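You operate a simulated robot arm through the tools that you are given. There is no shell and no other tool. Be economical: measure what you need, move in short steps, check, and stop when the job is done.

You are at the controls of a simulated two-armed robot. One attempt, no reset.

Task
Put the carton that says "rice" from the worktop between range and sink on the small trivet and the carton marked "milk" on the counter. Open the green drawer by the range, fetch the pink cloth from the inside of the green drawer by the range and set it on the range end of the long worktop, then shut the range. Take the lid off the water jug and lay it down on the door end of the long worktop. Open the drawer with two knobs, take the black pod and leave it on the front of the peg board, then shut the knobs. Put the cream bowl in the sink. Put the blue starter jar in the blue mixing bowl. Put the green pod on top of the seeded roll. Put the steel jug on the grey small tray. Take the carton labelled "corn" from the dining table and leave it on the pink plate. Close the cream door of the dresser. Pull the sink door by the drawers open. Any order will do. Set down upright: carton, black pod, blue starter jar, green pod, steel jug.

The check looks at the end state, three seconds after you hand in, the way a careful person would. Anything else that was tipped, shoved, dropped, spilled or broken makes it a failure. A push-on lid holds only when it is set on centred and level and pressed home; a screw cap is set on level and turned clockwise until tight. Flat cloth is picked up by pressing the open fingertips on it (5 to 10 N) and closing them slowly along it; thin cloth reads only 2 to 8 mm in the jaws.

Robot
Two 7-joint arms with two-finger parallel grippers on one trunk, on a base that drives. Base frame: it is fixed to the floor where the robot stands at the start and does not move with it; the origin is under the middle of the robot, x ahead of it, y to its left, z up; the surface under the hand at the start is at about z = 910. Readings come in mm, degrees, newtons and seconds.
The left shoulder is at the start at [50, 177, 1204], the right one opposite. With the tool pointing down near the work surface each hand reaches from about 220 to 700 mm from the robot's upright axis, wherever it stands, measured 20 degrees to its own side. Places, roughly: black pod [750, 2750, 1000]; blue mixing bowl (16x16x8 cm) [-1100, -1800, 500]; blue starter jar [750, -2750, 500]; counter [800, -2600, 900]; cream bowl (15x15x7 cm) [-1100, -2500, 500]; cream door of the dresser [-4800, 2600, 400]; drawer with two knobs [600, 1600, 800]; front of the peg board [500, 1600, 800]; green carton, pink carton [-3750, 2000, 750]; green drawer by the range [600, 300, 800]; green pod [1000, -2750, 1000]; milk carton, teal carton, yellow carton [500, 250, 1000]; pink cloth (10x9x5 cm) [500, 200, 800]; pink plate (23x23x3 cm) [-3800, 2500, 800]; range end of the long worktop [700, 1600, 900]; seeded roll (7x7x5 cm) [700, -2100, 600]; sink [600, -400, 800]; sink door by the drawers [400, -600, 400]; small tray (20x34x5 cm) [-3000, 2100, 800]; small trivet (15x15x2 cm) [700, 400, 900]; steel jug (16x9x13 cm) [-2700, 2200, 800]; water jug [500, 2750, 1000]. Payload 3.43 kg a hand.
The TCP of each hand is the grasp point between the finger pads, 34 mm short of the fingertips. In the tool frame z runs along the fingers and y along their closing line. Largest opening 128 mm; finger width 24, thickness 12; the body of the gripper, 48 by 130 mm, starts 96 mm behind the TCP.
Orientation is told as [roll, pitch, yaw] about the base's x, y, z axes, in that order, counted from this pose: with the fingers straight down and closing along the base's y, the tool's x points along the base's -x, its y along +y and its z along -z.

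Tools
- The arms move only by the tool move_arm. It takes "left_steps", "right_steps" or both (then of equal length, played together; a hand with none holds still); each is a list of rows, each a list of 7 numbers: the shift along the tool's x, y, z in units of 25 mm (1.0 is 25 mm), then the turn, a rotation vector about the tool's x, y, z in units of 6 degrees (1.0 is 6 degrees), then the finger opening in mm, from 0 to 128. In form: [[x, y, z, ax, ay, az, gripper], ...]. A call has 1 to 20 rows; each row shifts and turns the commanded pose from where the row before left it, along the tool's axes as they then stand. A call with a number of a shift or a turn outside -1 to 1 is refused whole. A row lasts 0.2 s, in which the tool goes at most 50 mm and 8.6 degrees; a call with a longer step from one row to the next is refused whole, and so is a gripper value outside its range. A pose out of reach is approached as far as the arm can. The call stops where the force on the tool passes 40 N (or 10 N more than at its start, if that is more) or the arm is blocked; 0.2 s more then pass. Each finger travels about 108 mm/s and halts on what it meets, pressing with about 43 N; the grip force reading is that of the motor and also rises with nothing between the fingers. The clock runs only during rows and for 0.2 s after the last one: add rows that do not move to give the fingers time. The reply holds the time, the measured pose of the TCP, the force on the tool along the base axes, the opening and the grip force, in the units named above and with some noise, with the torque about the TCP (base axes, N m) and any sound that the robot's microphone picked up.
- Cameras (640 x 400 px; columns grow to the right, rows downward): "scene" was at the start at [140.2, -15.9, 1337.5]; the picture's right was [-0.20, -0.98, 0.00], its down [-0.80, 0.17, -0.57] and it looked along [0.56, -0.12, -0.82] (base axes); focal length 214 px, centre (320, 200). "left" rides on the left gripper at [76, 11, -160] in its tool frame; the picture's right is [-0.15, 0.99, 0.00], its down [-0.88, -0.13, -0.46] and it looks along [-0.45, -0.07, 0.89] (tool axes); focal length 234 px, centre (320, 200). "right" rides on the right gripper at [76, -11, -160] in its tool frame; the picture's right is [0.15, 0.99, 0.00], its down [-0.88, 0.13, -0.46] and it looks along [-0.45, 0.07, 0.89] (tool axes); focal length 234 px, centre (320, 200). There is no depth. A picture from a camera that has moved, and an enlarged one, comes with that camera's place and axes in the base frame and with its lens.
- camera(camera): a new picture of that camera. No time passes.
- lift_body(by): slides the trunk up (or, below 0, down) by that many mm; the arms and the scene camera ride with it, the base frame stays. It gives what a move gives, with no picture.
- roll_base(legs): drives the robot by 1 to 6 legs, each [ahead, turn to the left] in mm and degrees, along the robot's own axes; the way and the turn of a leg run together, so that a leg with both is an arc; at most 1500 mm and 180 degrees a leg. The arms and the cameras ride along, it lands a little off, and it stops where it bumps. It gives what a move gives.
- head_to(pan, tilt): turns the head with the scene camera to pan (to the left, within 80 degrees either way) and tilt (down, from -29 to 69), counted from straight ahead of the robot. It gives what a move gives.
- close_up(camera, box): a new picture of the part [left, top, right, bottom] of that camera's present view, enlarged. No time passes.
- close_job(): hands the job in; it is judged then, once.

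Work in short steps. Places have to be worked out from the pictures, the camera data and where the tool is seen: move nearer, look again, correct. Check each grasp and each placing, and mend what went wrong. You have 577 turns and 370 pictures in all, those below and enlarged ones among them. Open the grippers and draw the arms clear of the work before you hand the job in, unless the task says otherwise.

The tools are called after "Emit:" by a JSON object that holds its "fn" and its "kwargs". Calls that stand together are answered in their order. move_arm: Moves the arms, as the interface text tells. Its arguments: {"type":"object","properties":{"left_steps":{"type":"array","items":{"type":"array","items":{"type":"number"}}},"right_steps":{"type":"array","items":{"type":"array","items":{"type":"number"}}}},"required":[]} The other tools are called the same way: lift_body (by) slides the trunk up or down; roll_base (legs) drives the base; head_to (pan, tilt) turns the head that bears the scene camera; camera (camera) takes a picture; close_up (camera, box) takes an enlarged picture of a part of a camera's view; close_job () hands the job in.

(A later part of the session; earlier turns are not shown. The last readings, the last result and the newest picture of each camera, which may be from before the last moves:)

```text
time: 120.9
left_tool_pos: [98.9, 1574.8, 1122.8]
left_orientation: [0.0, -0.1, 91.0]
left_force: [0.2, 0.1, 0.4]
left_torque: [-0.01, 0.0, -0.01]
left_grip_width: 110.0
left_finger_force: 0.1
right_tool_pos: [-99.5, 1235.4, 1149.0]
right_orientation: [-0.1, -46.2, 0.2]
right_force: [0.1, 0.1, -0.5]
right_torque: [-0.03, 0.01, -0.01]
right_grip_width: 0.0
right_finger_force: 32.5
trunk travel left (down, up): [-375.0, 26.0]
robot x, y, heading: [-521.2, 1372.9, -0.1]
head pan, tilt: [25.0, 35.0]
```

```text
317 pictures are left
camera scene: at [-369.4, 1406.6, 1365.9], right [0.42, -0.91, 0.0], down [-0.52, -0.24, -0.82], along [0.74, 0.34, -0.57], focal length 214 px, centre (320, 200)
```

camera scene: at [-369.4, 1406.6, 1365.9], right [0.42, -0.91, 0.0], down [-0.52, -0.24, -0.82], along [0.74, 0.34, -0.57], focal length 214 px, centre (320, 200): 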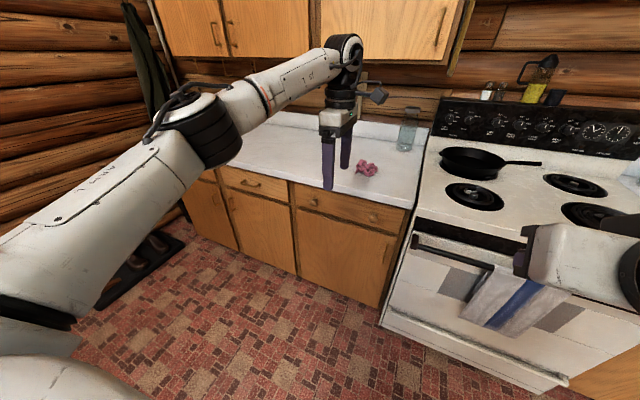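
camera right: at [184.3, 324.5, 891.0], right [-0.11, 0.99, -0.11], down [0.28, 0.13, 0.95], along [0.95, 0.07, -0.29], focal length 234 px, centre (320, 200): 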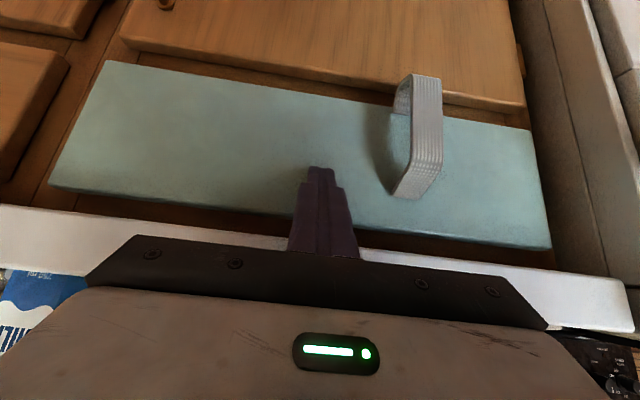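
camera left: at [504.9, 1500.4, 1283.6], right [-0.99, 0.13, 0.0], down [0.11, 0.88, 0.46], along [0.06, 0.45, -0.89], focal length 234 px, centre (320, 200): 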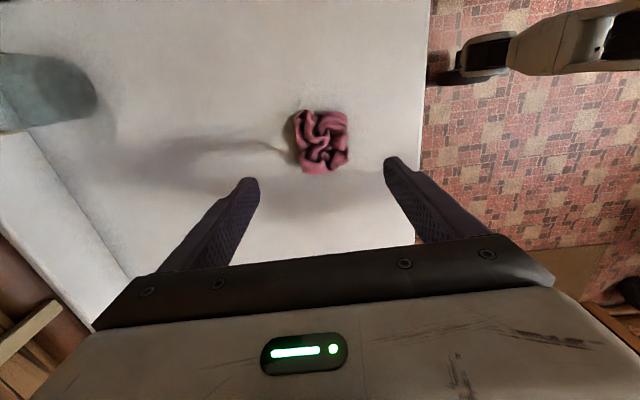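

Cloth is on the range end. Looking further left for the jug and black pod.

Emit:
{"fn": "roll_base", "kwargs": {"legs": [[0, 90], [700, 0], [0, -90]]}}

Emit:
{"fn": "head_to", "kwargs": {"pan": 15, "tilt": 30}}

Emit:
{"fn": "camera", "kwargs": {"camera": "scene"}}

```text
time: 132.4
left_tool_pos: [100.4, 2274.4, 1122.5]
left_orientation: [0.1, -0.1, 91.1]
left_force: [0.5, 0.5, -0.4]
left_torque: [0.01, 0.05, 0.03]
left_grip_width: 109.9
left_finger_force: 0.0
right_tool_pos: [-99.0, 1934.7, 1148.2]
right_orientation: [0.0, -46.3, 0.4]
right_force: [0.7, -0.3, -0.3]
right_torque: [-0.01, -0.02, 0.03]
right_grip_width: 0.1
right_finger_force: 32.9
trunk travel left (down, up): [-375.0, 26.0]
robot x, y, heading: [-519.3, 2071.5, -0.1]
head pan, tilt: [25.0, 35.0]
```

```text
time: 133.1
left_tool_pos: [100.1, 2273.9, 1122.8]
left_orientation: [0.0, 0.0, 91.2]
left_force: [0.7, -0.7, 0.6]
left_torque: [-0.02, 0.03, -0.04]
left_grip_width: 110.0
left_finger_force: 0.0
right_tool_pos: [-98.8, 1934.5, 1147.8]
right_orientation: [-0.3, -46.1, 0.3]
right_force: [0.0, 0.0, 0.8]
right_torque: [-0.02, 0.01, -0.01]
right_grip_width: 0.0
right_finger_force: 32.4
trunk travel left (down, up): [-375.0, 26.0]
robot x, y, heading: [-514.9, 2071.3, -0.3]
head pan, tilt: [15.0, 30.0]
```

```text
316 pictures are left
camera scene: at [-360.3, 2091.2, 1373.7], right [0.26, -0.97, 0.0], down [-0.48, -0.13, -0.87], along [0.84, 0.22, -0.5], focal length 214 px, centre (320, 200)
```

scene: 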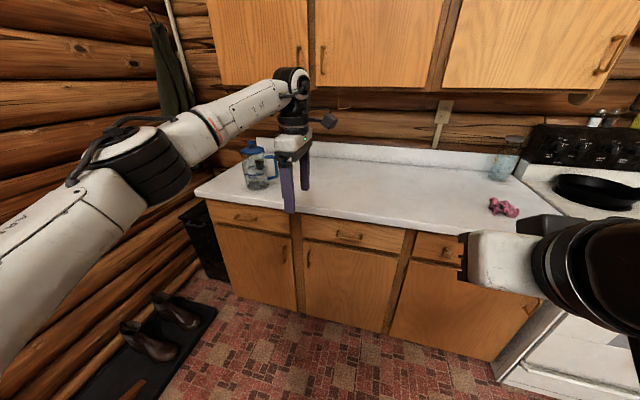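

I see the blue-lidded water jug at about [465,2620]. Moving the left hand aside to see the area behind it.

Emit:
{"fn": "move_arm", "kwargs": {"left_steps": [[1, 0, -0.5, 0, 0, 0, 110], [1, 0, -0.5, 0, 0, 0, 110], [1, 0, -0.5, 0, 0, 0, 110], [1, 0, -0.5, 0, 0, 0, 110], [1, 0, -0.5, 0, 0, 0, 110], [1, 0, -0.5, 0, 0, 0, 110]]}}

Emit:
{"fn": "close_up", "kwargs": {"camera": "scene", "box": [180, 90, 420, 240]}}

```text
time: 134.5
left_tool_pos: [73.2, 2138.1, 1190.4]
left_orientation: [0.0, 0.0, 91.2]
left_force: [0.9, 0.4, -0.4]
left_torque: [0.01, 0.0, -0.03]
left_grip_width: 109.9
left_finger_force: 0.0
left hand out of reach, approached as far as the arm can: row 4, 5, 6
right_tool_pos: [-98.6, 1934.8, 1148.1]
right_orientation: [-0.1, -46.2, 0.4]
right_force: [-1.0, 0.2, 0.1]
right_torque: [0.0, -0.01, -0.02]
right_grip_width: 0.0
right_finger_force: 33.4
trunk travel left (down, up): [-375.0, 26.0]
robot x, y, heading: [-519.0, 2071.1, -0.0]
head pan, tilt: [15.0, 30.0]
```

```text
2.67 times, centred on (300, 165) of scene
camera zoom: at [-360.4, 2092.0, 1373.7], right [0.26, -0.97, 0.0], down [-0.48, -0.13, -0.87], along [0.84, 0.22, -0.5], focal length 572 px, centre (373, 293)
```

zoom: 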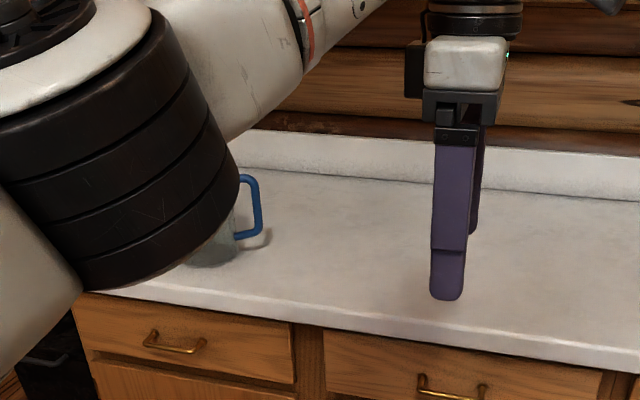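

The elbow now hides the jug. I'll return the hand, turn the base left and move closer for a better view.

Emit:
{"fn": "move_arm", "kwargs": {"left_steps": [[-1, 0, -0.2, 0, 0, 0, 110], [-1, 0, -0.2, 0, 0, 0, 110], [-1, 0, -0.2, 0, 0, 0, 110]]}}

Emit:
{"fn": "roll_base", "kwargs": {"legs": [[0, 25], [200, 0]]}}

Emit:
{"fn": "head_to", "kwargs": {"pan": 0, "tilt": 35}}

Emit:
{"fn": "camera", "kwargs": {"camera": "scene"}}

Emit:
{"fn": "camera", "kwargs": {"camera": "left"}}

```text
time: 135.3
left_tool_pos: [70.9, 2212.8, 1205.1]
left_orientation: [-0.1, 0.1, 91.0]
left_force: [0.1, -0.4, -0.1]
left_torque: [-0.04, -0.01, 0.0]
left_grip_width: 110.0
left_finger_force: 0.1
right_tool_pos: [-98.9, 1935.7, 1147.0]
right_orientation: [-0.1, -46.2, 0.3]
right_force: [0.7, 0.0, -0.9]
right_torque: [-0.01, 0.02, -0.05]
right_grip_width: 0.2
right_finger_force: 33.3
trunk travel left (down, up): [-375.0, 26.0]
robot x, y, heading: [-515.6, 2070.6, 0.2]
head pan, tilt: [15.0, 30.0]
```

```text
time: 138.2
left_tool_pos: [137.9, 2534.0, 1204.3]
left_orientation: [0.0, -0.1, 116.2]
left_force: [-0.9, -0.4, -0.7]
left_torque: [0.0, 0.0, 0.01]
left_grip_width: 110.1
left_finger_force: 0.0
right_tool_pos: [100.6, 2209.5, 1148.7]
right_orientation: [-0.2, -46.3, 25.4]
right_force: [0.6, 0.4, -0.3]
right_torque: [0.04, 0.03, 0.02]
right_grip_width: 0.0
right_finger_force: 33.1
trunk travel left (down, up): [-375.0, 26.0]
robot x, y, heading: [-338.4, 2149.2, 24.9]
head pan, tilt: [15.0, 30.0]
```

```text
time: 138.9
left_tool_pos: [137.0, 2533.5, 1204.3]
left_orientation: [0.1, 0.1, 116.2]
left_force: [0.0, -0.7, 0.3]
left_torque: [0.01, 0.0, 0.0]
left_grip_width: 109.6
left_finger_force: 0.1
right_tool_pos: [101.2, 2209.7, 1148.1]
right_orientation: [-0.1, -46.2, 25.4]
right_force: [-0.3, 0.4, 0.6]
right_torque: [-0.01, 0.02, -0.02]
right_grip_width: 0.2
right_finger_force: 33.1
trunk travel left (down, up): [-375.0, 26.0]
robot x, y, heading: [-339.1, 2152.3, 25.2]
head pan, tilt: [0.0, 35.0]
```

```text
314 pictures are left
camera scene: at [-193.1, 2219.7, 1365.9], right [0.42, -0.91, 0.0], down [-0.52, -0.24, -0.82], along [0.74, 0.35, -0.57], focal length 214 px, centre (320, 200)
```

scene: 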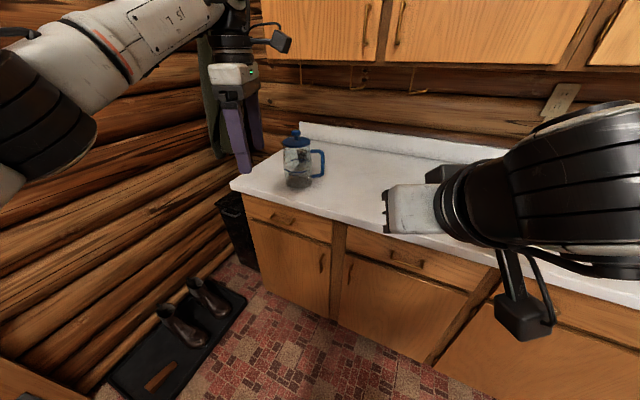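

```text
313 pictures are left
camera left: at [160.2, 2461.5, 1365.1], right [-0.95, -0.3, 0.0], down [-0.27, 0.85, 0.46], along [-0.14, 0.43, -0.89], focal length 234 px, centre (320, 200)
```

left: 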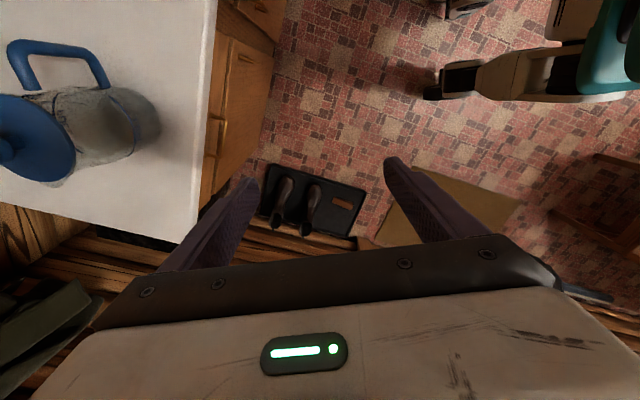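

Enlarging the corner behind the jug to search for the black pod.

Emit:
{"fn": "close_up", "kwargs": {"camera": "scene", "box": [200, 90, 380, 202]}}

```text
3.56 times, centred on (290, 146) of scene
camera zoom: at [-193.1, 2219.7, 1365.9], right [0.42, -0.91, 0.0], down [-0.52, -0.24, -0.82], along [0.74, 0.35, -0.57], focal length 763 px, centre (427, 392)
```

zoom: 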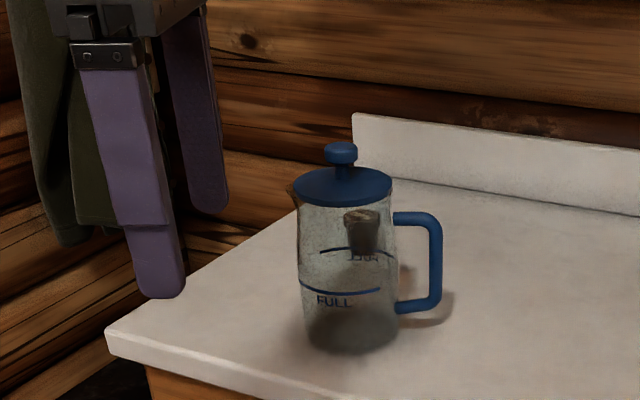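

The pod stands behind the jug at roughly [700,2740]. First the lid: raising the hand a little and driving closer.

Emit:
{"fn": "move_arm", "kwargs": {"left_steps": [[0, 0, -1, 0, 0, 0, 90], [0, 0, -0.6, 0, 0, 0, 90]]}}

Emit:
{"fn": "roll_base", "kwargs": {"legs": [[270, 0]]}}

Emit:
{"fn": "camera", "kwargs": {"camera": "left"}}

Emit:
{"fn": "camera", "kwargs": {"camera": "scene"}}

```text
time: 139.5
left_tool_pos: [134.0, 2533.5, 1244.7]
left_orientation: [-0.1, 0.0, 116.2]
left_force: [-0.3, 0.0, 0.2]
left_torque: [0.0, -0.01, 0.02]
left_grip_width: 90.0
left_finger_force: 0.0
right_tool_pos: [100.9, 2209.9, 1148.9]
right_orientation: [-0.3, -46.2, 25.4]
right_force: [0.3, 0.1, 0.3]
right_torque: [0.0, 0.0, 0.0]
right_grip_width: 0.1
right_finger_force: 32.9
trunk travel left (down, up): [-375.0, 26.0]
robot x, y, heading: [-337.0, 2155.7, 25.0]
head pan, tilt: [0.0, 35.0]
```

```text
time: 141.5
left_tool_pos: [381.9, 2646.4, 1244.7]
left_orientation: [-0.1, 0.0, 116.2]
left_force: [0.1, 0.4, 0.1]
left_torque: [-0.04, 0.0, -0.01]
left_grip_width: 89.9
left_finger_force: 0.0
right_tool_pos: [347.0, 2323.8, 1148.4]
right_orientation: [-0.2, -46.3, 25.4]
right_force: [-0.4, 0.4, 0.0]
right_torque: [-0.02, 0.0, -0.02]
right_grip_width: 0.2
right_finger_force: 32.8
trunk travel left (down, up): [-375.0, 26.0]
robot x, y, heading: [-88.5, 2270.3, 24.9]
head pan, tilt: [0.0, 35.0]
```

```text
311 pictures are left
camera left: at [404.5, 2575.4, 1403.8], right [-0.95, -0.3, 0.0], down [-0.27, 0.85, 0.46], along [-0.14, 0.43, -0.89], focal length 234 px, centre (320, 200)
```

left: 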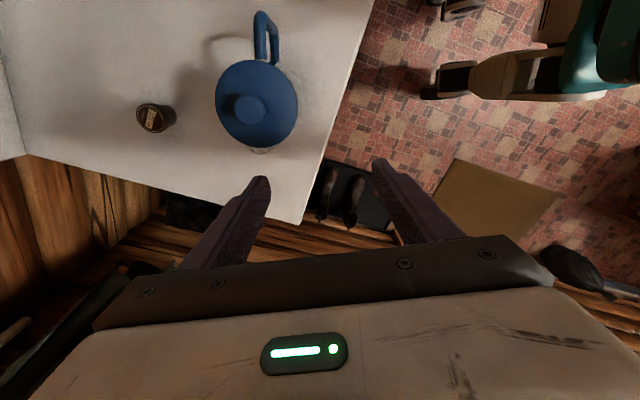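

```text
310 pictures are left
camera scene: at [53.4, 2334.4, 1365.8], right [0.42, -0.91, 0.0], down [-0.52, -0.24, -0.82], along [0.74, 0.35, -0.57], focal length 214 px, centre (320, 200)
```

scene: 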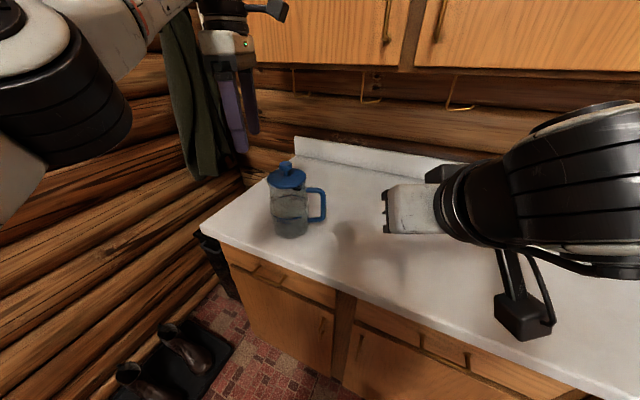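

Both cameras put the lid knob at [470,2625,1118]. Moving over it and part way down.

Emit:
{"fn": "move_arm", "kwargs": {"left_steps": [[0.77, -0.93, 0, 0, 0, 0, 80], [0.77, -0.93, 0, 0, 0, 0, 80], [0.77, -0.93, 0, 0, 0, 0, 80], [0, 0, 0.8, 0, 0, 0, 80], [0, 0, 0.8, 0, 0, 0, 80], [0, 0, 0.8, 0, 0, 0, 80]]}}

Emit:
{"fn": "camera", "kwargs": {"camera": "left"}}

Emit:
{"fn": "close_up", "kwargs": {"camera": "scene", "box": [220, 60, 400, 260]}}

```text
time: 142.9
left_tool_pos: [386.9, 2633.0, 1179.4]
left_orientation: [-0.1, 0.0, 116.1]
left_force: [-0.3, 0.7, 0.3]
left_torque: [0.04, 0.0, -0.01]
left_grip_width: 79.9
left_finger_force: 0.1
left hand out of reach, approached as far as the arm can: row 1, 2, 3
right_tool_pos: [344.7, 2323.8, 1148.3]
right_orientation: [-0.2, -46.1, 25.4]
right_force: [-0.8, 0.4, 0.2]
right_torque: [-0.03, 0.0, -0.05]
right_grip_width: 0.0
right_finger_force: 33.1
trunk travel left (down, up): [-375.0, 26.0]
robot x, y, heading: [-92.5, 2265.8, 25.2]
head pan, tilt: [0.0, 35.0]
```

```text
309 pictures are left
camera left: at [410.2, 2559.6, 1340.8], right [-0.95, -0.3, 0.0], down [-0.27, 0.85, 0.46], along [-0.14, 0.43, -0.89], focal length 234 px, centre (320, 200)
```

left: 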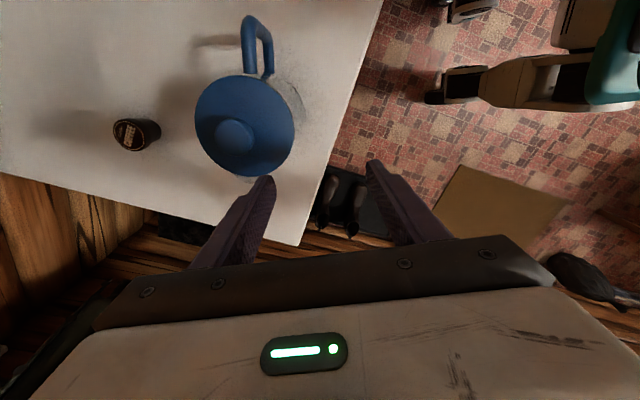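

```text
2.00 times, centred on (310, 160) of scene
camera zoom: at [52.9, 2334.6, 1365.9], right [0.42, -0.91, 0.0], down [-0.52, -0.24, -0.82], along [0.74, 0.35, -0.57], focal length 429 px, centre (340, 280)
```

zoom: 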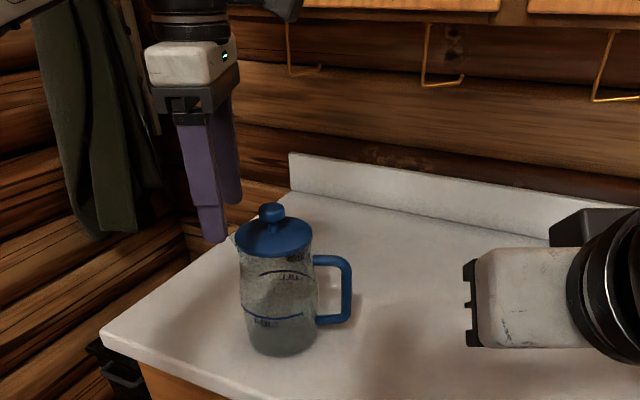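

Out of reach at this height; raising 30 mm and driving 85 mm closer.

Emit:
{"fn": "move_arm", "kwargs": {"left_steps": [[0, 0, -1, 0, 0, 0, 80], [0, 0, -0.4, 0, 0, 0, 80]]}}

Emit:
{"fn": "roll_base", "kwargs": {"legs": [[90, 0]]}}

Emit:
{"fn": "camera", "kwargs": {"camera": "left"}}

```text
time: 143.5
left_tool_pos: [387.1, 2630.8, 1215.9]
left_orientation: [-0.1, -0.1, 116.1]
left_force: [0.7, -0.4, -1.0]
left_torque: [-0.04, 0.01, 0.02]
left_grip_width: 80.0
left_finger_force: 0.0
right_tool_pos: [345.5, 2322.5, 1147.3]
right_orientation: [-0.2, -46.3, 25.3]
right_force: [-0.1, 0.2, -0.6]
right_torque: [0.01, 0.0, 0.01]
right_grip_width: 0.0
right_finger_force: 33.0
trunk travel left (down, up): [-375.0, 26.0]
robot x, y, heading: [-91.4, 2269.4, 25.0]
head pan, tilt: [0.0, 35.0]
```

```text
time: 144.6
left_tool_pos: [469.0, 2669.7, 1214.2]
left_orientation: [0.0, -0.1, 116.1]
left_force: [1.3, 0.1, -0.8]
left_torque: [-0.03, 0.01, 0.0]
left_grip_width: 80.1
left_finger_force: 0.2
right_tool_pos: [428.7, 2361.6, 1147.5]
right_orientation: [-0.3, -46.2, 25.4]
right_force: [0.4, -0.3, -0.3]
right_torque: [0.01, 0.03, -0.02]
right_grip_width: 0.0
right_finger_force: 32.7
trunk travel left (down, up): [-375.0, 26.0]
robot x, y, heading: [-5.6, 2303.7, 24.9]
head pan, tilt: [0.0, 35.0]
```

```text
307 pictures are left
camera left: at [492.8, 2597.9, 1375.4], right [-0.95, -0.3, 0.0], down [-0.27, 0.85, 0.46], along [-0.14, 0.43, -0.89], focal length 234 px, centre (320, 200)
```

left: 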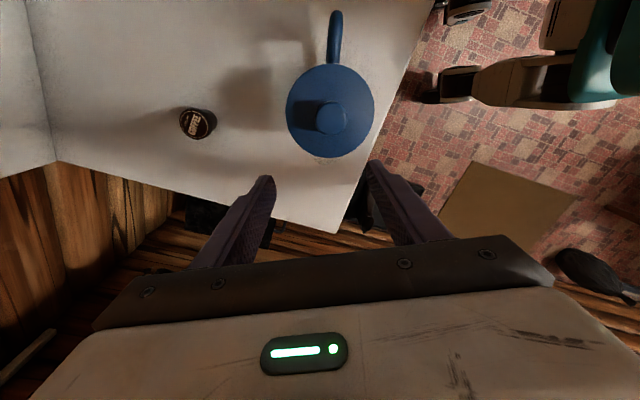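

Knob now at [473,2624]. Centring over it and descending to TCP z≈1132.

Emit:
{"fn": "move_arm", "kwargs": {"left_steps": [[0.86, 0.33, 0, 0, 0, 0, 80], [0.86, 0.33, 0, 0, 0, 0, 80], [0, 0, 0.8, 0, 0, 0, 80], [0, 0, 0.8, 0, 0, 0, 80]]}}

Emit:
{"fn": "camera", "kwargs": {"camera": "left"}}

Emit:
{"fn": "close_up", "kwargs": {"camera": "scene", "box": [160, 60, 340, 260]}}

```text
time: 145.6
left_tool_pos: [473.6, 2623.7, 1176.0]
left_orientation: [-0.1, -0.1, 116.1]
left_force: [-0.6, 0.6, 0.0]
left_torque: [-0.03, -0.01, 0.02]
left_grip_width: 79.9
left_finger_force: 0.0
right_tool_pos: [427.4, 2361.5, 1148.2]
right_orientation: [-0.2, -46.1, 25.4]
right_force: [0.3, 0.0, 0.2]
right_torque: [0.01, 0.0, 0.01]
right_grip_width: 0.0
right_finger_force: 33.0
trunk travel left (down, up): [-375.0, 26.0]
robot x, y, heading: [-10.1, 2305.5, 24.9]
head pan, tilt: [0.0, 35.0]
```

```text
306 pictures are left
camera left: at [496.3, 2551.6, 1335.9], right [-0.95, -0.3, 0.0], down [-0.27, 0.85, 0.46], along [-0.14, 0.43, -0.89], focal length 234 px, centre (320, 200)
```

left: 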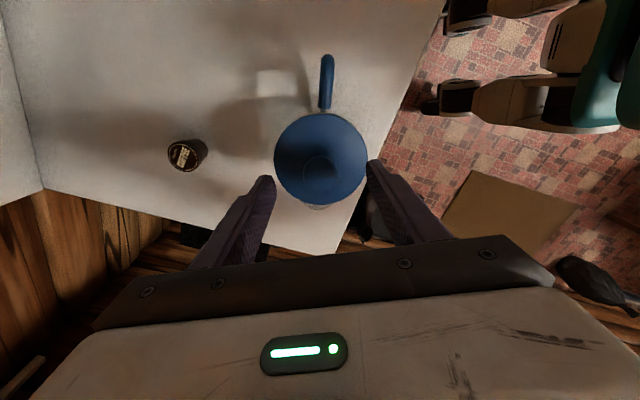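

```text
2.00 times, centred on (250, 160) of scene
camera zoom: at [134.5, 2372.1, 1365.9], right [0.42, -0.91, 0.0], down [-0.52, -0.24, -0.82], along [0.74, 0.35, -0.57], focal length 429 px, centre (460, 280)
```

zoom: 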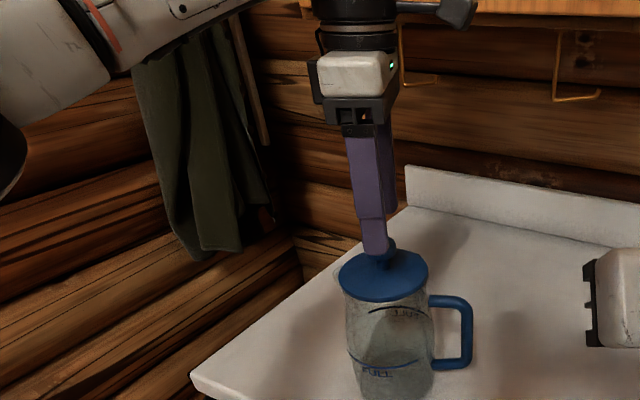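

Centred. Descending to grip the knob just above the lid plate.

Emit:
{"fn": "move_arm", "kwargs": {"left_steps": [[0, 0, 0.6, 0, 0, 0, 80], [0, 0, 0.6, 0, 0, 0, 80], [0, 0, 0.4, 0, 0, 0, 80]]}}

Emit:
{"fn": "close_up", "kwargs": {"camera": "scene", "box": [220, 120, 320, 220]}}

```text
time: 146.4
left_tool_pos: [473.2, 2623.8, 1135.8]
left_orientation: [-0.1, 0.0, 116.1]
left_force: [-0.2, -0.2, -0.5]
left_torque: [0.03, -0.01, -0.02]
left_grip_width: 79.8
left_finger_force: 0.0
right_tool_pos: [426.8, 2361.2, 1148.6]
right_orientation: [-0.2, -46.2, 25.5]
right_force: [-0.1, -0.1, -0.5]
right_torque: [-0.03, -0.03, 0.02]
right_grip_width: 0.0
right_finger_force: 32.9
trunk travel left (down, up): [-375.0, 26.0]
robot x, y, heading: [-9.4, 2307.3, 24.9]
head pan, tilt: [0.0, 35.0]
```

```text
4.00 times, centred on (270, 170) of scene
camera zoom: at [134.4, 2372.3, 1365.9], right [0.42, -0.91, 0.0], down [-0.52, -0.24, -0.82], along [0.74, 0.35, -0.57], focal length 858 px, centre (520, 320)
```

zoom: 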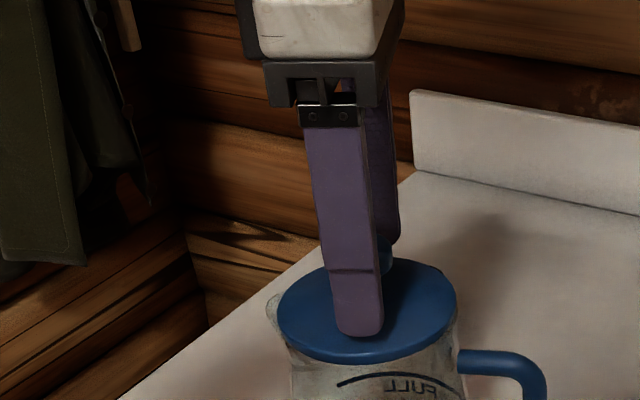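

Fingers straddle the knob. Closing.

Emit:
{"fn": "move_arm", "kwargs": {"left_steps": [[0, 0, 0, 0, 0, 0, 60], [0, 0, 0, 0, 0, 0, 40], [0, 0, 0, 0, 0, 0, 20], [0, 0, 0, 0, 0, 0, 10], [0, 0, 0, 0, 0, 0, 10]]}}

Emit:
{"fn": "move_arm", "kwargs": {"left_steps": [[0, 0, -0.2, 0, 0, 0, 10], [0, 0, -0.4, 0, 0, 0, 10], [0, 0, -0.6, 0, 0, 0, 10], [0, 0, -0.8, 0, 0, 0, 10]]}}

Emit:
{"fn": "close_up", "kwargs": {"camera": "scene", "box": [200, 80, 340, 240]}}

```text
time: 147.6
left_tool_pos: [474.0, 2624.3, 1136.2]
left_orientation: [-0.2, -0.1, 116.0]
left_force: [0.2, -0.3, -0.1]
left_torque: [0.0, -0.01, 0.03]
left_grip_width: 31.3
left_finger_force: 42.2
right_tool_pos: [427.9, 2362.1, 1148.3]
right_orientation: [-0.2, -46.2, 25.4]
right_force: [-0.3, 0.1, 0.1]
right_torque: [0.04, -0.05, -0.02]
right_grip_width: 0.0
right_finger_force: 32.8
trunk travel left (down, up): [-375.0, 26.0]
robot x, y, heading: [-5.7, 2307.0, 24.9]
head pan, tilt: [0.0, 35.0]
heard: snap
```

```text
time: 148.6
left_tool_pos: [472.6, 2622.3, 1187.4]
left_orientation: [0.0, 0.0, 116.1]
left_force: [-0.3, -0.3, -0.5]
left_torque: [0.03, -0.02, 0.02]
left_grip_width: 31.8
left_finger_force: 43.0
right_tool_pos: [427.1, 2360.9, 1149.6]
right_orientation: [-0.1, -46.2, 25.4]
right_force: [-0.3, 0.3, 0.2]
right_torque: [-0.01, 0.0, 0.0]
right_grip_width: 0.0
right_finger_force: 33.5
trunk travel left (down, up): [-375.0, 26.0]
robot x, y, heading: [-14.1, 2306.5, 25.0]
head pan, tilt: [0.0, 35.0]
```

```text
2.50 times, centred on (270, 160) of scene
camera zoom: at [134.3, 2371.8, 1365.9], right [0.42, -0.91, 0.0], down [-0.52, -0.24, -0.82], along [0.74, 0.35, -0.57], focal length 536 px, centre (445, 300)
```

zoom: 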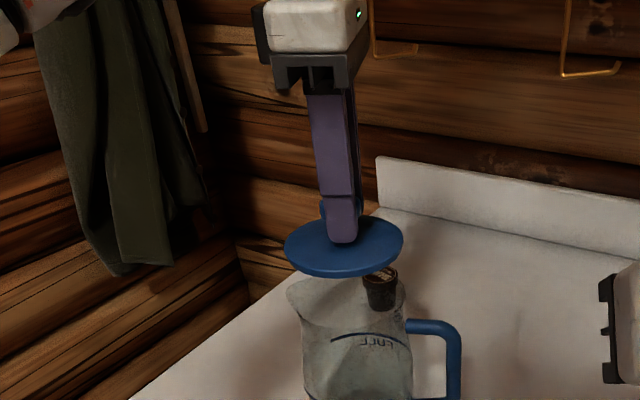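

The lid is off (snap heard, lid hanging from the fingers). Withdrawing the right arm so I can lay the lid to the right of the jug.

Emit:
{"fn": "move_arm", "kwargs": {"right_steps": [[0.695, -0.5, -0.719, 0, 0, 0, 0], [0.695, -0.5, -0.719, 0, 0, 0, 0], [0.695, -0.5, -0.719, 0, 0, 0, 0], [0.695, -0.5, -0.719, 0, 0, 0, 0], [0.695, -0.5, -0.719, 0, 0, 0, 0], [0.695, -0.5, -0.719, 0, 0, 0, 0]], "left_steps": [[0, 0, -0.4, 0, 0, 0, 10], [0, 0, -0.4, 0, 0, 0, 10], [0, 0, 0, 0, 0, 0, 10], [0, 0, 0, 0, 0, 0, 10], [0, 0, 0, 0, 0, 0, 10], [0, 0, 0, 0, 0, 0, 10]]}}

Emit:
{"fn": "camera", "kwargs": {"camera": "left"}}

Emit:
{"fn": "camera", "kwargs": {"camera": "scene"}}

```text
time: 150.0
left_tool_pos: [473.2, 2623.1, 1205.7]
left_orientation: [-0.1, 0.0, 116.1]
left_force: [0.7, -0.4, -1.3]
left_torque: [-0.02, -0.06, -0.03]
left_grip_width: 31.3
left_finger_force: 43.3
right_tool_pos: [369.5, 2296.4, 1220.4]
right_orientation: [-0.2, -46.0, 25.4]
right_force: [0.4, 0.0, 0.5]
right_torque: [-0.01, -0.02, 0.01]
right_grip_width: 0.0
right_finger_force: 32.9
right hand out of reach, approached as far as the arm can: row 2, 3, 4, 5, 6
trunk travel left (down, up): [-375.0, 26.0]
robot x, y, heading: [-6.0, 2309.0, 25.0]
head pan, tilt: [0.0, 35.0]
```

```text
302 pictures are left
camera left: at [495.8, 2551.5, 1366.2], right [-0.95, -0.3, 0.0], down [-0.27, 0.85, 0.46], along [-0.14, 0.44, -0.89], focal length 234 px, centre (320, 200)
```

left: 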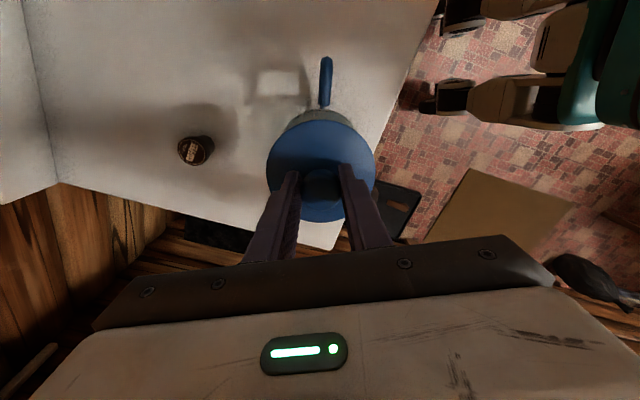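

```text
301 pictures are left
camera scene: at [134.0, 2371.9, 1366.0], right [0.42, -0.91, 0.0], down [-0.52, -0.24, -0.82], along [0.74, 0.35, -0.57], focal length 214 px, centre (320, 200)
```

scene: 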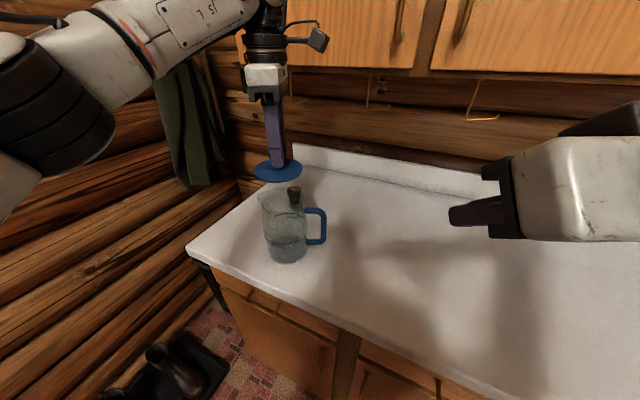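

Worktop right of the jug is free. Moving the lid to about [490,2450] and lowering it.

Emit:
{"fn": "move_arm", "kwargs": {"left_steps": [[0.93, 0.347, 0, 0, 0, 0, 10], [0.93, 0.347, 0, 0, 0, 0, 10], [0.93, 0.347, 0, 0, 0, 0, 10], [0.93, 0.347, 0, 0, 0, 0, 10], [0.93, 0.347, 0, 0, 0, 0, 10], [0.93, 0.347, 0, 0, 0, 0, 10], [0.93, 0.347, 0, 0, 0, 0, 10], [0, 0, 1, 0, 0, 0, 10], [0, 0, 1, 0, 0, 0, 10], [0, 0, 1, 0, 0, 0, 10], [0, 0, 1, 0, 0, 0, 10], [0, 0, 1, 0, 0, 0, 10], [0, 0, 1, 0, 0, 0, 10]]}}

Emit:
{"fn": "camera", "kwargs": {"camera": "left"}}

Emit:
{"fn": "camera", "kwargs": {"camera": "scene"}}

```text
time: 152.8
left_tool_pos: [491.1, 2450.7, 1055.5]
left_orientation: [0.0, 0.0, 116.1]
left_force: [0.1, -0.1, -1.1]
left_torque: [-0.01, 0.04, -0.03]
left_grip_width: 31.7
left_finger_force: 42.8
right_tool_pos: [370.6, 2297.9, 1220.5]
right_orientation: [-0.2, -46.1, 25.4]
right_force: [0.1, 0.8, 0.6]
right_torque: [0.03, -0.05, 0.03]
right_grip_width: 0.0
right_finger_force: 33.4
trunk travel left (down, up): [-375.0, 26.0]
robot x, y, heading: [-6.3, 2305.4, 25.0]
head pan, tilt: [0.0, 35.0]
```

```text
300 pictures are left
camera left: at [513.4, 2379.0, 1215.7], right [-0.95, -0.3, 0.0], down [-0.27, 0.85, 0.46], along [-0.14, 0.44, -0.89], focal length 234 px, centre (320, 200)
```

left: 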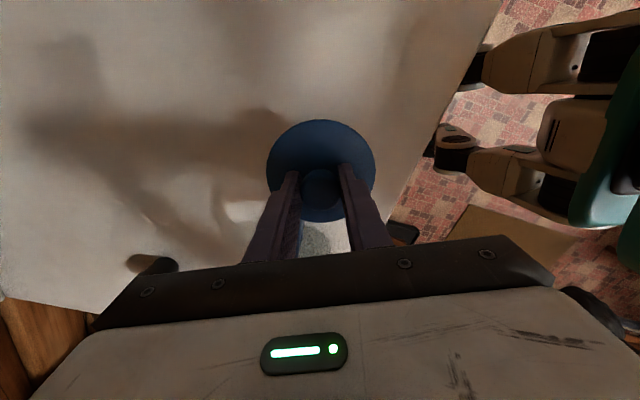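

```text
299 pictures are left
camera scene: at [134.6, 2372.3, 1365.9], right [0.42, -0.91, 0.0], down [-0.52, -0.24, -0.82], along [0.74, 0.35, -0.57], focal length 214 px, centre (320, 200)
```

scene: 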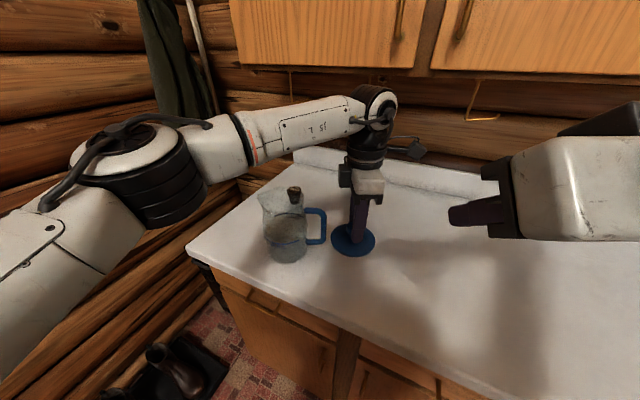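

Good clearance from the jug handle. Lowering to contact.

Emit:
{"fn": "move_arm", "kwargs": {"left_steps": [[0, 0, 1, 0, 0, 0, 10], [0, 0, 1, 0, 0, 0, 10], [0, 0, 0.8, 0, 0, 0, 10]]}}

Emit:
{"fn": "move_arm", "kwargs": {"left_steps": [[0, 0, 0.2, 0, 0, 0, 10], [0, 0, 0.2, 0, 0, 0, 10]]}}

Emit:
{"fn": "move_arm", "kwargs": {"left_steps": [[0, 0, 0.2, 0, 0, 0, 10], [0, 0, 0.2, 0, 0, 0, 10]]}}

```text
time: 153.6
left_tool_pos: [490.3, 2451.1, 984.4]
left_orientation: [-0.1, 0.0, 116.1]
left_force: [-1.7, -1.1, 0.1]
left_torque: [-0.01, 0.01, 0.01]
left_grip_width: 31.5
left_finger_force: 42.8
right_tool_pos: [371.7, 2297.3, 1220.4]
right_orientation: [-0.1, -46.1, 25.4]
right_force: [-0.3, -0.2, -0.3]
right_torque: [0.01, 0.01, -0.02]
right_grip_width: 0.1
right_finger_force: 33.0
trunk travel left (down, up): [-375.0, 26.0]
robot x, y, heading: [-8.9, 2306.0, 25.1]
head pan, tilt: [0.0, 35.0]
```

```text
time: 154.2
left_tool_pos: [490.4, 2452.6, 976.0]
left_orientation: [-0.1, 0.0, 116.2]
left_force: [-0.3, -1.0, -0.7]
left_torque: [0.03, 0.03, -0.02]
left_grip_width: 31.7
left_finger_force: 42.8
right_tool_pos: [371.7, 2295.3, 1220.2]
right_orientation: [-0.2, -46.2, 25.4]
right_force: [-0.9, 0.5, 0.0]
right_torque: [0.01, 0.04, 0.04]
right_grip_width: 0.0
right_finger_force: 33.4
trunk travel left (down, up): [-375.0, 26.0]
robot x, y, heading: [-8.8, 2309.8, 24.8]
head pan, tilt: [0.0, 35.0]
```

```text
time: 154.8
left_tool_pos: [489.6, 2451.8, 966.4]
left_orientation: [0.0, 0.0, 116.1]
left_force: [0.3, 0.5, -0.1]
left_torque: [0.03, -0.02, 0.03]
left_grip_width: 31.5
left_finger_force: 43.0
right_tool_pos: [370.5, 2297.3, 1219.7]
right_orientation: [-0.2, -46.0, 25.4]
right_force: [0.0, 0.3, -0.3]
right_torque: [-0.02, 0.01, 0.01]
right_grip_width: 0.0
right_finger_force: 33.3
trunk travel left (down, up): [-375.0, 26.0]
robot x, y, heading: [-7.6, 2307.6, 25.1]
head pan, tilt: [0.0, 35.0]
```

No contact yet; continuing down in small steps.

Emit:
{"fn": "move_arm", "kwargs": {"left_steps": [[0, 0, 0.15, 0, 0, 0, 10], [0, 0, 0.15, 0, 0, 0, 10]]}}

Emit:
{"fn": "move_arm", "kwargs": {"left_steps": [[0, 0, 0.12, 0, 0, 0, 10], [0, 0, 0.12, 0, 0, 0, 10]]}}

Emit:
{"fn": "close_up", "kwargs": {"camera": "scene", "box": [290, 180, 430, 280]}}

```text
time: 155.4
left_tool_pos: [490.7, 2450.8, 961.8]
left_orientation: [-0.5, 0.2, 116.2]
left_force: [-1.0, 2.7, 29.7]
left_torque: [0.3, 0.49, -0.01]
left_grip_width: 31.5
left_finger_force: 43.1
right_tool_pos: [368.9, 2296.6, 1221.3]
right_orientation: [-0.2, -46.3, 25.4]
right_force: [0.7, 0.9, -0.8]
right_torque: [0.01, -0.06, -0.01]
right_grip_width: 0.0
right_finger_force: 32.6
trunk travel left (down, up): [-375.0, 26.0]
robot x, y, heading: [-5.6, 2307.9, 25.0]
head pan, tilt: [0.0, 35.0]
```

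```text
time: 155.8
left_tool_pos: [492.0, 2451.6, 962.8]
left_orientation: [-0.6, 0.3, 116.2]
left_force: [-5.9, -0.4, 17.2]
left_torque: [0.27, 0.33, 0.11]
left_grip_width: 31.5
left_finger_force: 42.9
right_tool_pos: [369.8, 2296.8, 1221.0]
right_orientation: [-0.2, -46.1, 25.4]
right_force: [1.0, 0.0, 0.3]
right_torque: [0.02, 0.01, -0.02]
right_grip_width: 0.0
right_finger_force: 32.9
trunk travel left (down, up): [-375.0, 26.0]
robot x, y, heading: [-10.4, 2305.6, 25.0]
head pan, tilt: [0.0, 35.0]
stopped in row 1 (left hand): the force on the tool passed its limit at 42 N (the readings are from after the stop); the commanded pose is now the measured one
```

```text
4.00 times, centred on (360, 230) of scene
camera zoom: at [133.0, 2371.9, 1365.8], right [0.42, -0.91, 0.0], down [-0.52, -0.24, -0.82], along [0.74, 0.35, -0.57], focal length 858 px, centre (160, 80)
```

zoom: 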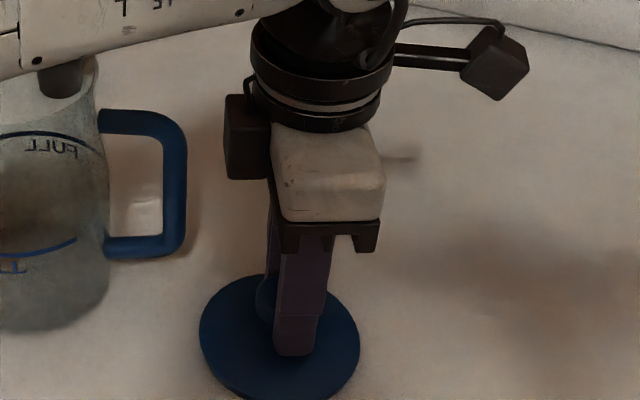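

Lid is resting on the worktop. Releasing and rising.

Emit:
{"fn": "move_arm", "kwargs": {"left_steps": [[0, 0, -0.1, 0, 0, 0, 40], [0, 0, 0, 0, 0, 0, 60], [0, 0, 0, 0, 0, 0, 60], [0, 0, -0.6, 0, 0, 0, 60], [0, 0, -1, 0, 0, 0, 60], [0, 0, -1, 0, 0, 0, 60], [0, 0, -1, 0, 0, 0, 60], [0, 0, -1, 0, 0, 0, 60], [0, 0, -1, 0, 0, 0, 60], [0, 0, -1, 0, 0, 0, 60], [0, 0, -1, 0, 0, 0, 60], [0, 0, -1, 0, 0, 0, 60], [0, 0, -1, 0, 0, 0, 60]]}}

Emit:
{"fn": "camera", "kwargs": {"camera": "left"}}

Emit:
{"fn": "camera", "kwargs": {"camera": "scene"}}

```text
time: 158.8
left_tool_pos: [497.3, 2499.3, 1200.8]
left_orientation: [1.1, 1.7, 121.1]
left_force: [-0.7, 0.0, -0.6]
left_torque: [0.03, 0.03, 0.01]
left_grip_width: 59.8
left_finger_force: 0.2
right_tool_pos: [371.6, 2297.1, 1220.2]
right_orientation: [-0.2, -46.0, 25.4]
right_force: [0.6, -0.7, -0.4]
right_torque: [0.01, 0.0, 0.02]
right_grip_width: 0.1
right_finger_force: 33.5
trunk travel left (down, up): [-375.0, 26.0]
robot x, y, heading: [-6.8, 2309.0, 25.2]
head pan, tilt: [0.0, 35.0]
stopped in row 13 (left hand): the arm was blocked; the commanded pose is now the measured one
```

```text
297 pictures are left
camera left: at [525.6, 2434.7, 1363.4], right [-0.92, -0.38, 0.01], down [-0.34, 0.84, 0.43], along [-0.17, 0.39, -0.9], focal length 234 px, centre (320, 200)
```

left: 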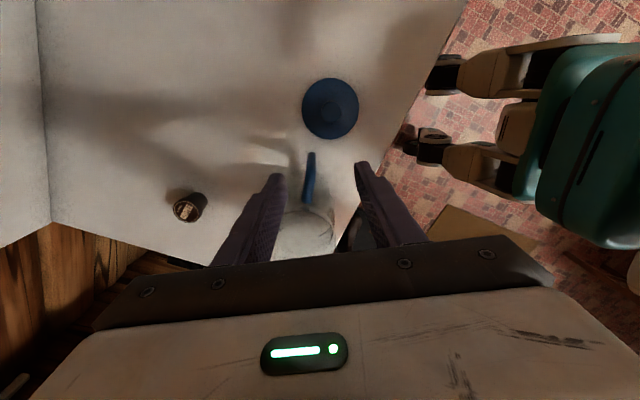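

```text
296 pictures are left
camera scene: at [134.3, 2371.7, 1366.0], right [0.42, -0.91, 0.0], down [-0.52, -0.24, -0.82], along [0.74, 0.35, -0.57], focal length 214 px, centre (320, 200)
```

scene: 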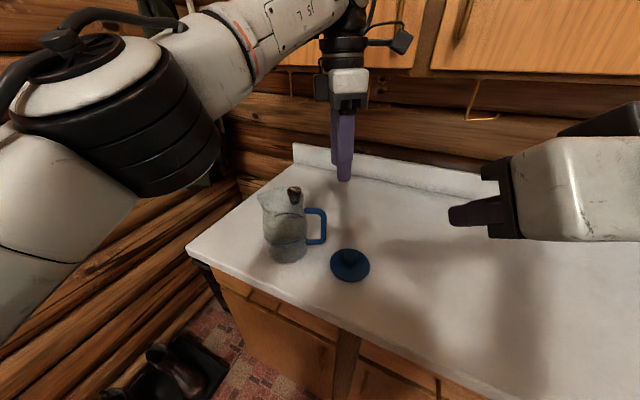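

The lid lies flat. Before going for the pod I check the base clearance to the counter by looking straight down.

Emit:
{"fn": "head_to", "kwargs": {"pan": 0, "tilt": 69}}

Emit:
{"fn": "camera", "kwargs": {"camera": "scene"}}

Emit:
{"fn": "close_up", "kwargs": {"camera": "left", "box": [120, 150, 280, 250]}}

```text
time: 159.8
left_tool_pos: [496.4, 2498.1, 1200.4]
left_orientation: [1.0, 1.7, 121.0]
left_force: [-0.1, -0.1, -0.1]
left_torque: [-0.01, 0.02, 0.0]
left_grip_width: 59.9
left_finger_force: 0.0
right_tool_pos: [371.1, 2297.4, 1220.4]
right_orientation: [-0.3, -46.1, 25.4]
right_force: [0.2, 0.1, 0.5]
right_torque: [0.0, -0.03, -0.03]
right_grip_width: 0.2
right_finger_force: 33.1
trunk travel left (down, up): [-375.0, 26.0]
robot x, y, heading: [-11.9, 2301.4, 25.0]
head pan, tilt: [0.0, 68.8]
```

```text
295 pictures are left
camera scene: at [105.3, 2358.8, 1322.3], right [0.42, -0.91, 0.0], down [-0.84, -0.39, -0.36], along [0.33, 0.15, -0.93], focal length 214 px, centre (320, 200)
```

scene: 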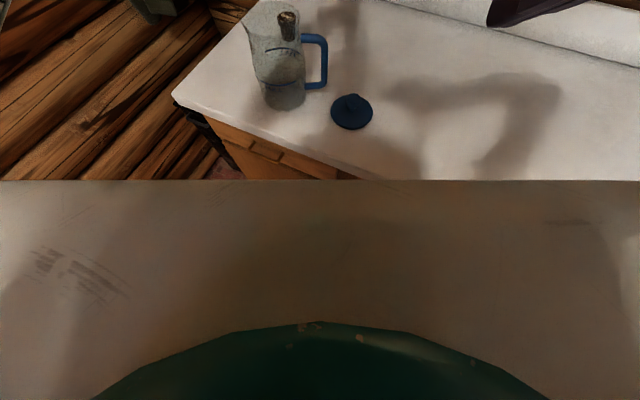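

```text
4.00 times, centred on (200, 200) of left
camera zoom: at [525.5, 2434.9, 1363.5], right [-0.92, -0.38, 0.01], down [-0.34, 0.84, 0.43], along [-0.17, 0.39, -0.9], focal length 937 px, centre (800, 200)
```

zoom: 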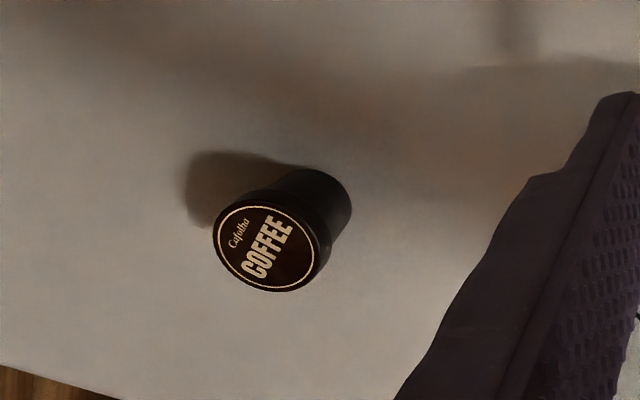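

The pod is at [677,2723], about 57 mm tall and 55 mm across. I'll turn the left hand to yaw 45°, tilt it 30° forward to stay clear of the cabinet and jug.

Emit:
{"fn": "move_arm", "kwargs": {"left_steps": [[0, 0, 0.6, 0, 0, 1, 90], [0, 0, 0.6, 0, 0, 1, 90], [0, 0, 0.4, 0, 0, 1, 90], [0, 0, 0, 0, 0, 1, 90], [0, 0, 0, 0, 0, 1, 90], [0, 0, 0, 0, 0, 1, 90], [0, 0, 0, 0, 0, 1, 90], [0, 0, 0, 0, 0, 1, 90], [0, 0, 0, 0, 0, 1, 90], [0, 0, 0, 0, 0, 1, 90], [0, 0, 0, 0, 0, 1, 90], [0, 0, 0, 0, 0, 1, 90], [0, 0, 0, 0, 0, 0.7, 90], [0, 0, 0, 0, -1, 0, 90], [0, 0, 0, 0, -1, 0, 90], [0, 0, 0, 0, -1, 0, 90], [0, 0, 0, 0, -1, 0, 90], [0, 0, 0, 0, -1, 0, 90]]}}

Emit:
{"fn": "roll_base", "kwargs": {"legs": [[60, 0]]}}

Emit:
{"fn": "head_to", "kwargs": {"pan": 0, "tilt": 35}}

Emit:
{"fn": "camera", "kwargs": {"camera": "left"}}

Emit:
{"fn": "camera", "kwargs": {"camera": "scene"}}

```text
time: 163.6
left_tool_pos: [496.2, 2494.1, 1161.0]
left_orientation: [-1.5, -28.9, 45.3]
left_force: [0.5, 0.5, 0.3]
left_torque: [0.01, -0.02, -0.03]
left_grip_width: 90.0
left_finger_force: 0.1
right_tool_pos: [370.6, 2298.0, 1220.1]
right_orientation: [-0.2, -46.1, 25.4]
right_force: [0.2, -0.1, 0.1]
right_torque: [0.02, -0.01, 0.01]
right_grip_width: 0.1
right_finger_force: 33.5
trunk travel left (down, up): [-375.0, 26.0]
robot x, y, heading: [-8.1, 2309.9, 24.7]
head pan, tilt: [0.0, 68.8]
```

```text
time: 164.5
left_tool_pos: [550.5, 2520.8, 1160.7]
left_orientation: [-1.6, -28.6, 45.3]
left_force: [-0.3, 0.0, -0.6]
left_torque: [0.0, 0.05, 0.0]
left_grip_width: 89.9
left_finger_force: 0.1
right_tool_pos: [425.4, 2322.3, 1219.6]
right_orientation: [-0.2, -46.1, 25.5]
right_force: [0.2, 0.6, -0.2]
right_torque: [0.0, 0.01, 0.06]
right_grip_width: 0.4
right_finger_force: 33.0
trunk travel left (down, up): [-375.0, 26.0]
robot x, y, heading: [43.7, 2329.2, 25.1]
head pan, tilt: [0.0, 68.8]
```

```text
time: 165.5
left_tool_pos: [551.1, 2520.3, 1161.0]
left_orientation: [-1.7, -28.8, 45.4]
left_force: [0.2, -0.6, 1.0]
left_torque: [0.02, -0.02, -0.01]
left_grip_width: 90.4
left_finger_force: 0.1
right_tool_pos: [425.1, 2323.0, 1221.1]
right_orientation: [-0.2, -46.1, 25.5]
right_force: [0.0, 0.5, 0.0]
right_torque: [0.01, -0.02, 0.02]
right_grip_width: 0.0
right_finger_force: 33.1
trunk travel left (down, up): [-375.0, 26.0]
robot x, y, heading: [46.3, 2333.8, 25.1]
head pan, tilt: [0.0, 35.0]
```

```text
293 pictures are left
camera left: at [438.5, 2430.3, 1264.4], right [-0.6, 0.8, 0.05], down [0.47, 0.31, 0.83], along [0.64, 0.52, -0.56], focal length 234 px, centre (320, 200)
```

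left: 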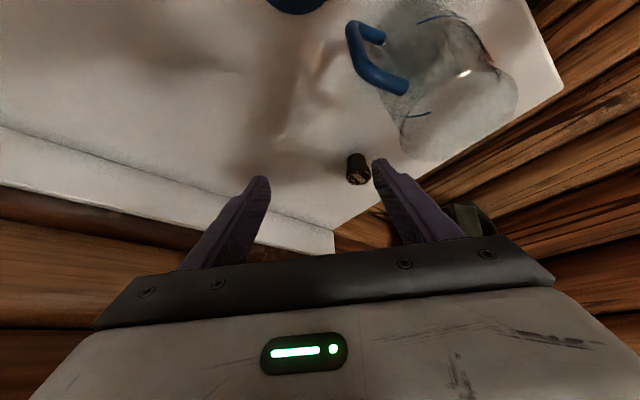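

```text
292 pictures are left
camera scene: at [188.6, 2397.7, 1365.8], right [0.42, -0.91, 0.0], down [-0.52, -0.24, -0.82], along [0.74, 0.35, -0.57], focal length 214 px, centre (320, 200)
```

scene: 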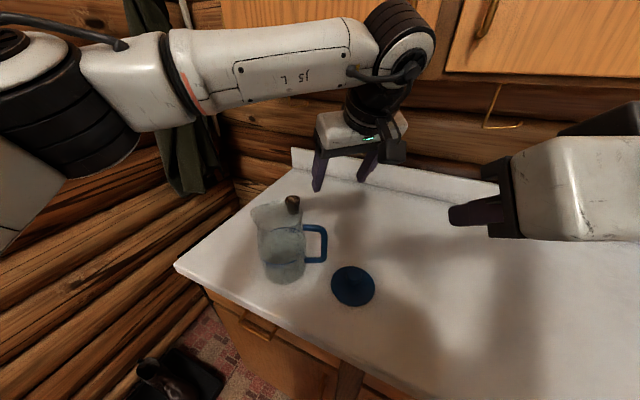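

Pod seen at [675,2723]. Moving to a pre-grasp pose 120 mm back along the tilted finger axis.

Emit:
{"fn": "move_arm", "kwargs": {"left_steps": [[-0.508, 0.27, 0.885, 0, 0, 0, 90], [-0.508, 0.27, 0.885, 0, 0, 0, 90], [-0.508, 0.27, 0.885, 0, 0, 0, 90], [-0.508, 0.27, 0.885, 0, 0, 0, 90], [-0.508, 0.27, 0.885, 0, 0, 0, 90], [-0.508, 0.27, 0.885, 0, 0, 0, 90], [-0.508, 0.27, 0.885, 0, 0, 0, 90], [-0.508, 0.27, 0.885, 0, 0, 0, 90]]}}

Emit:
{"fn": "camera", "kwargs": {"camera": "left"}}

Emit:
{"fn": "camera", "kwargs": {"camera": "scene"}}

```text
time: 167.3
left_tool_pos: [638.2, 2679.6, 1051.1]
left_orientation: [-1.5, -28.8, 45.2]
left_force: [0.1, 0.8, 0.1]
left_torque: [-0.01, 0.02, 0.01]
left_grip_width: 90.1
left_finger_force: 0.1
right_tool_pos: [424.6, 2322.9, 1219.9]
right_orientation: [-0.3, -46.1, 25.4]
right_force: [1.8, -0.9, -0.3]
right_torque: [-0.01, -0.02, -0.02]
right_grip_width: 0.0
right_finger_force: 33.2
trunk travel left (down, up): [-375.0, 26.0]
robot x, y, heading: [46.9, 2332.4, 25.0]
head pan, tilt: [0.0, 35.0]
```

```text
291 pictures are left
camera left: at [526.8, 2589.3, 1156.2], right [-0.6, 0.8, 0.05], down [0.47, 0.31, 0.83], along [0.64, 0.52, -0.56], focal length 234 px, centre (320, 200)
```

left: 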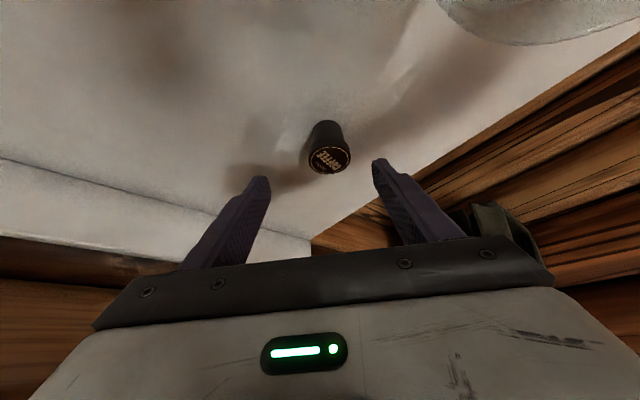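

```text
290 pictures are left
camera scene: at [188.8, 2397.9, 1365.9], right [0.42, -0.91, 0.0], down [-0.52, -0.24, -0.82], along [0.74, 0.35, -0.57], focal length 214 px, centre (320, 200)
```

scene: 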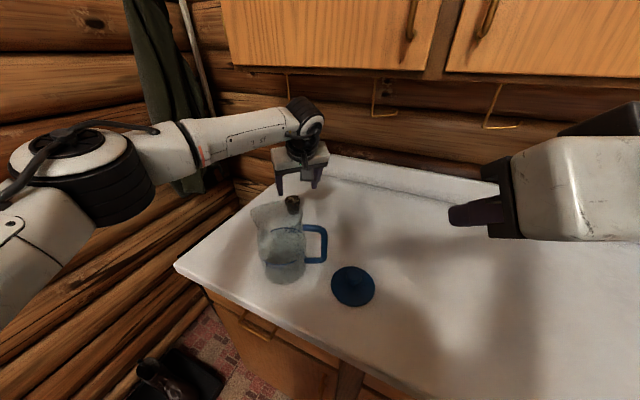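

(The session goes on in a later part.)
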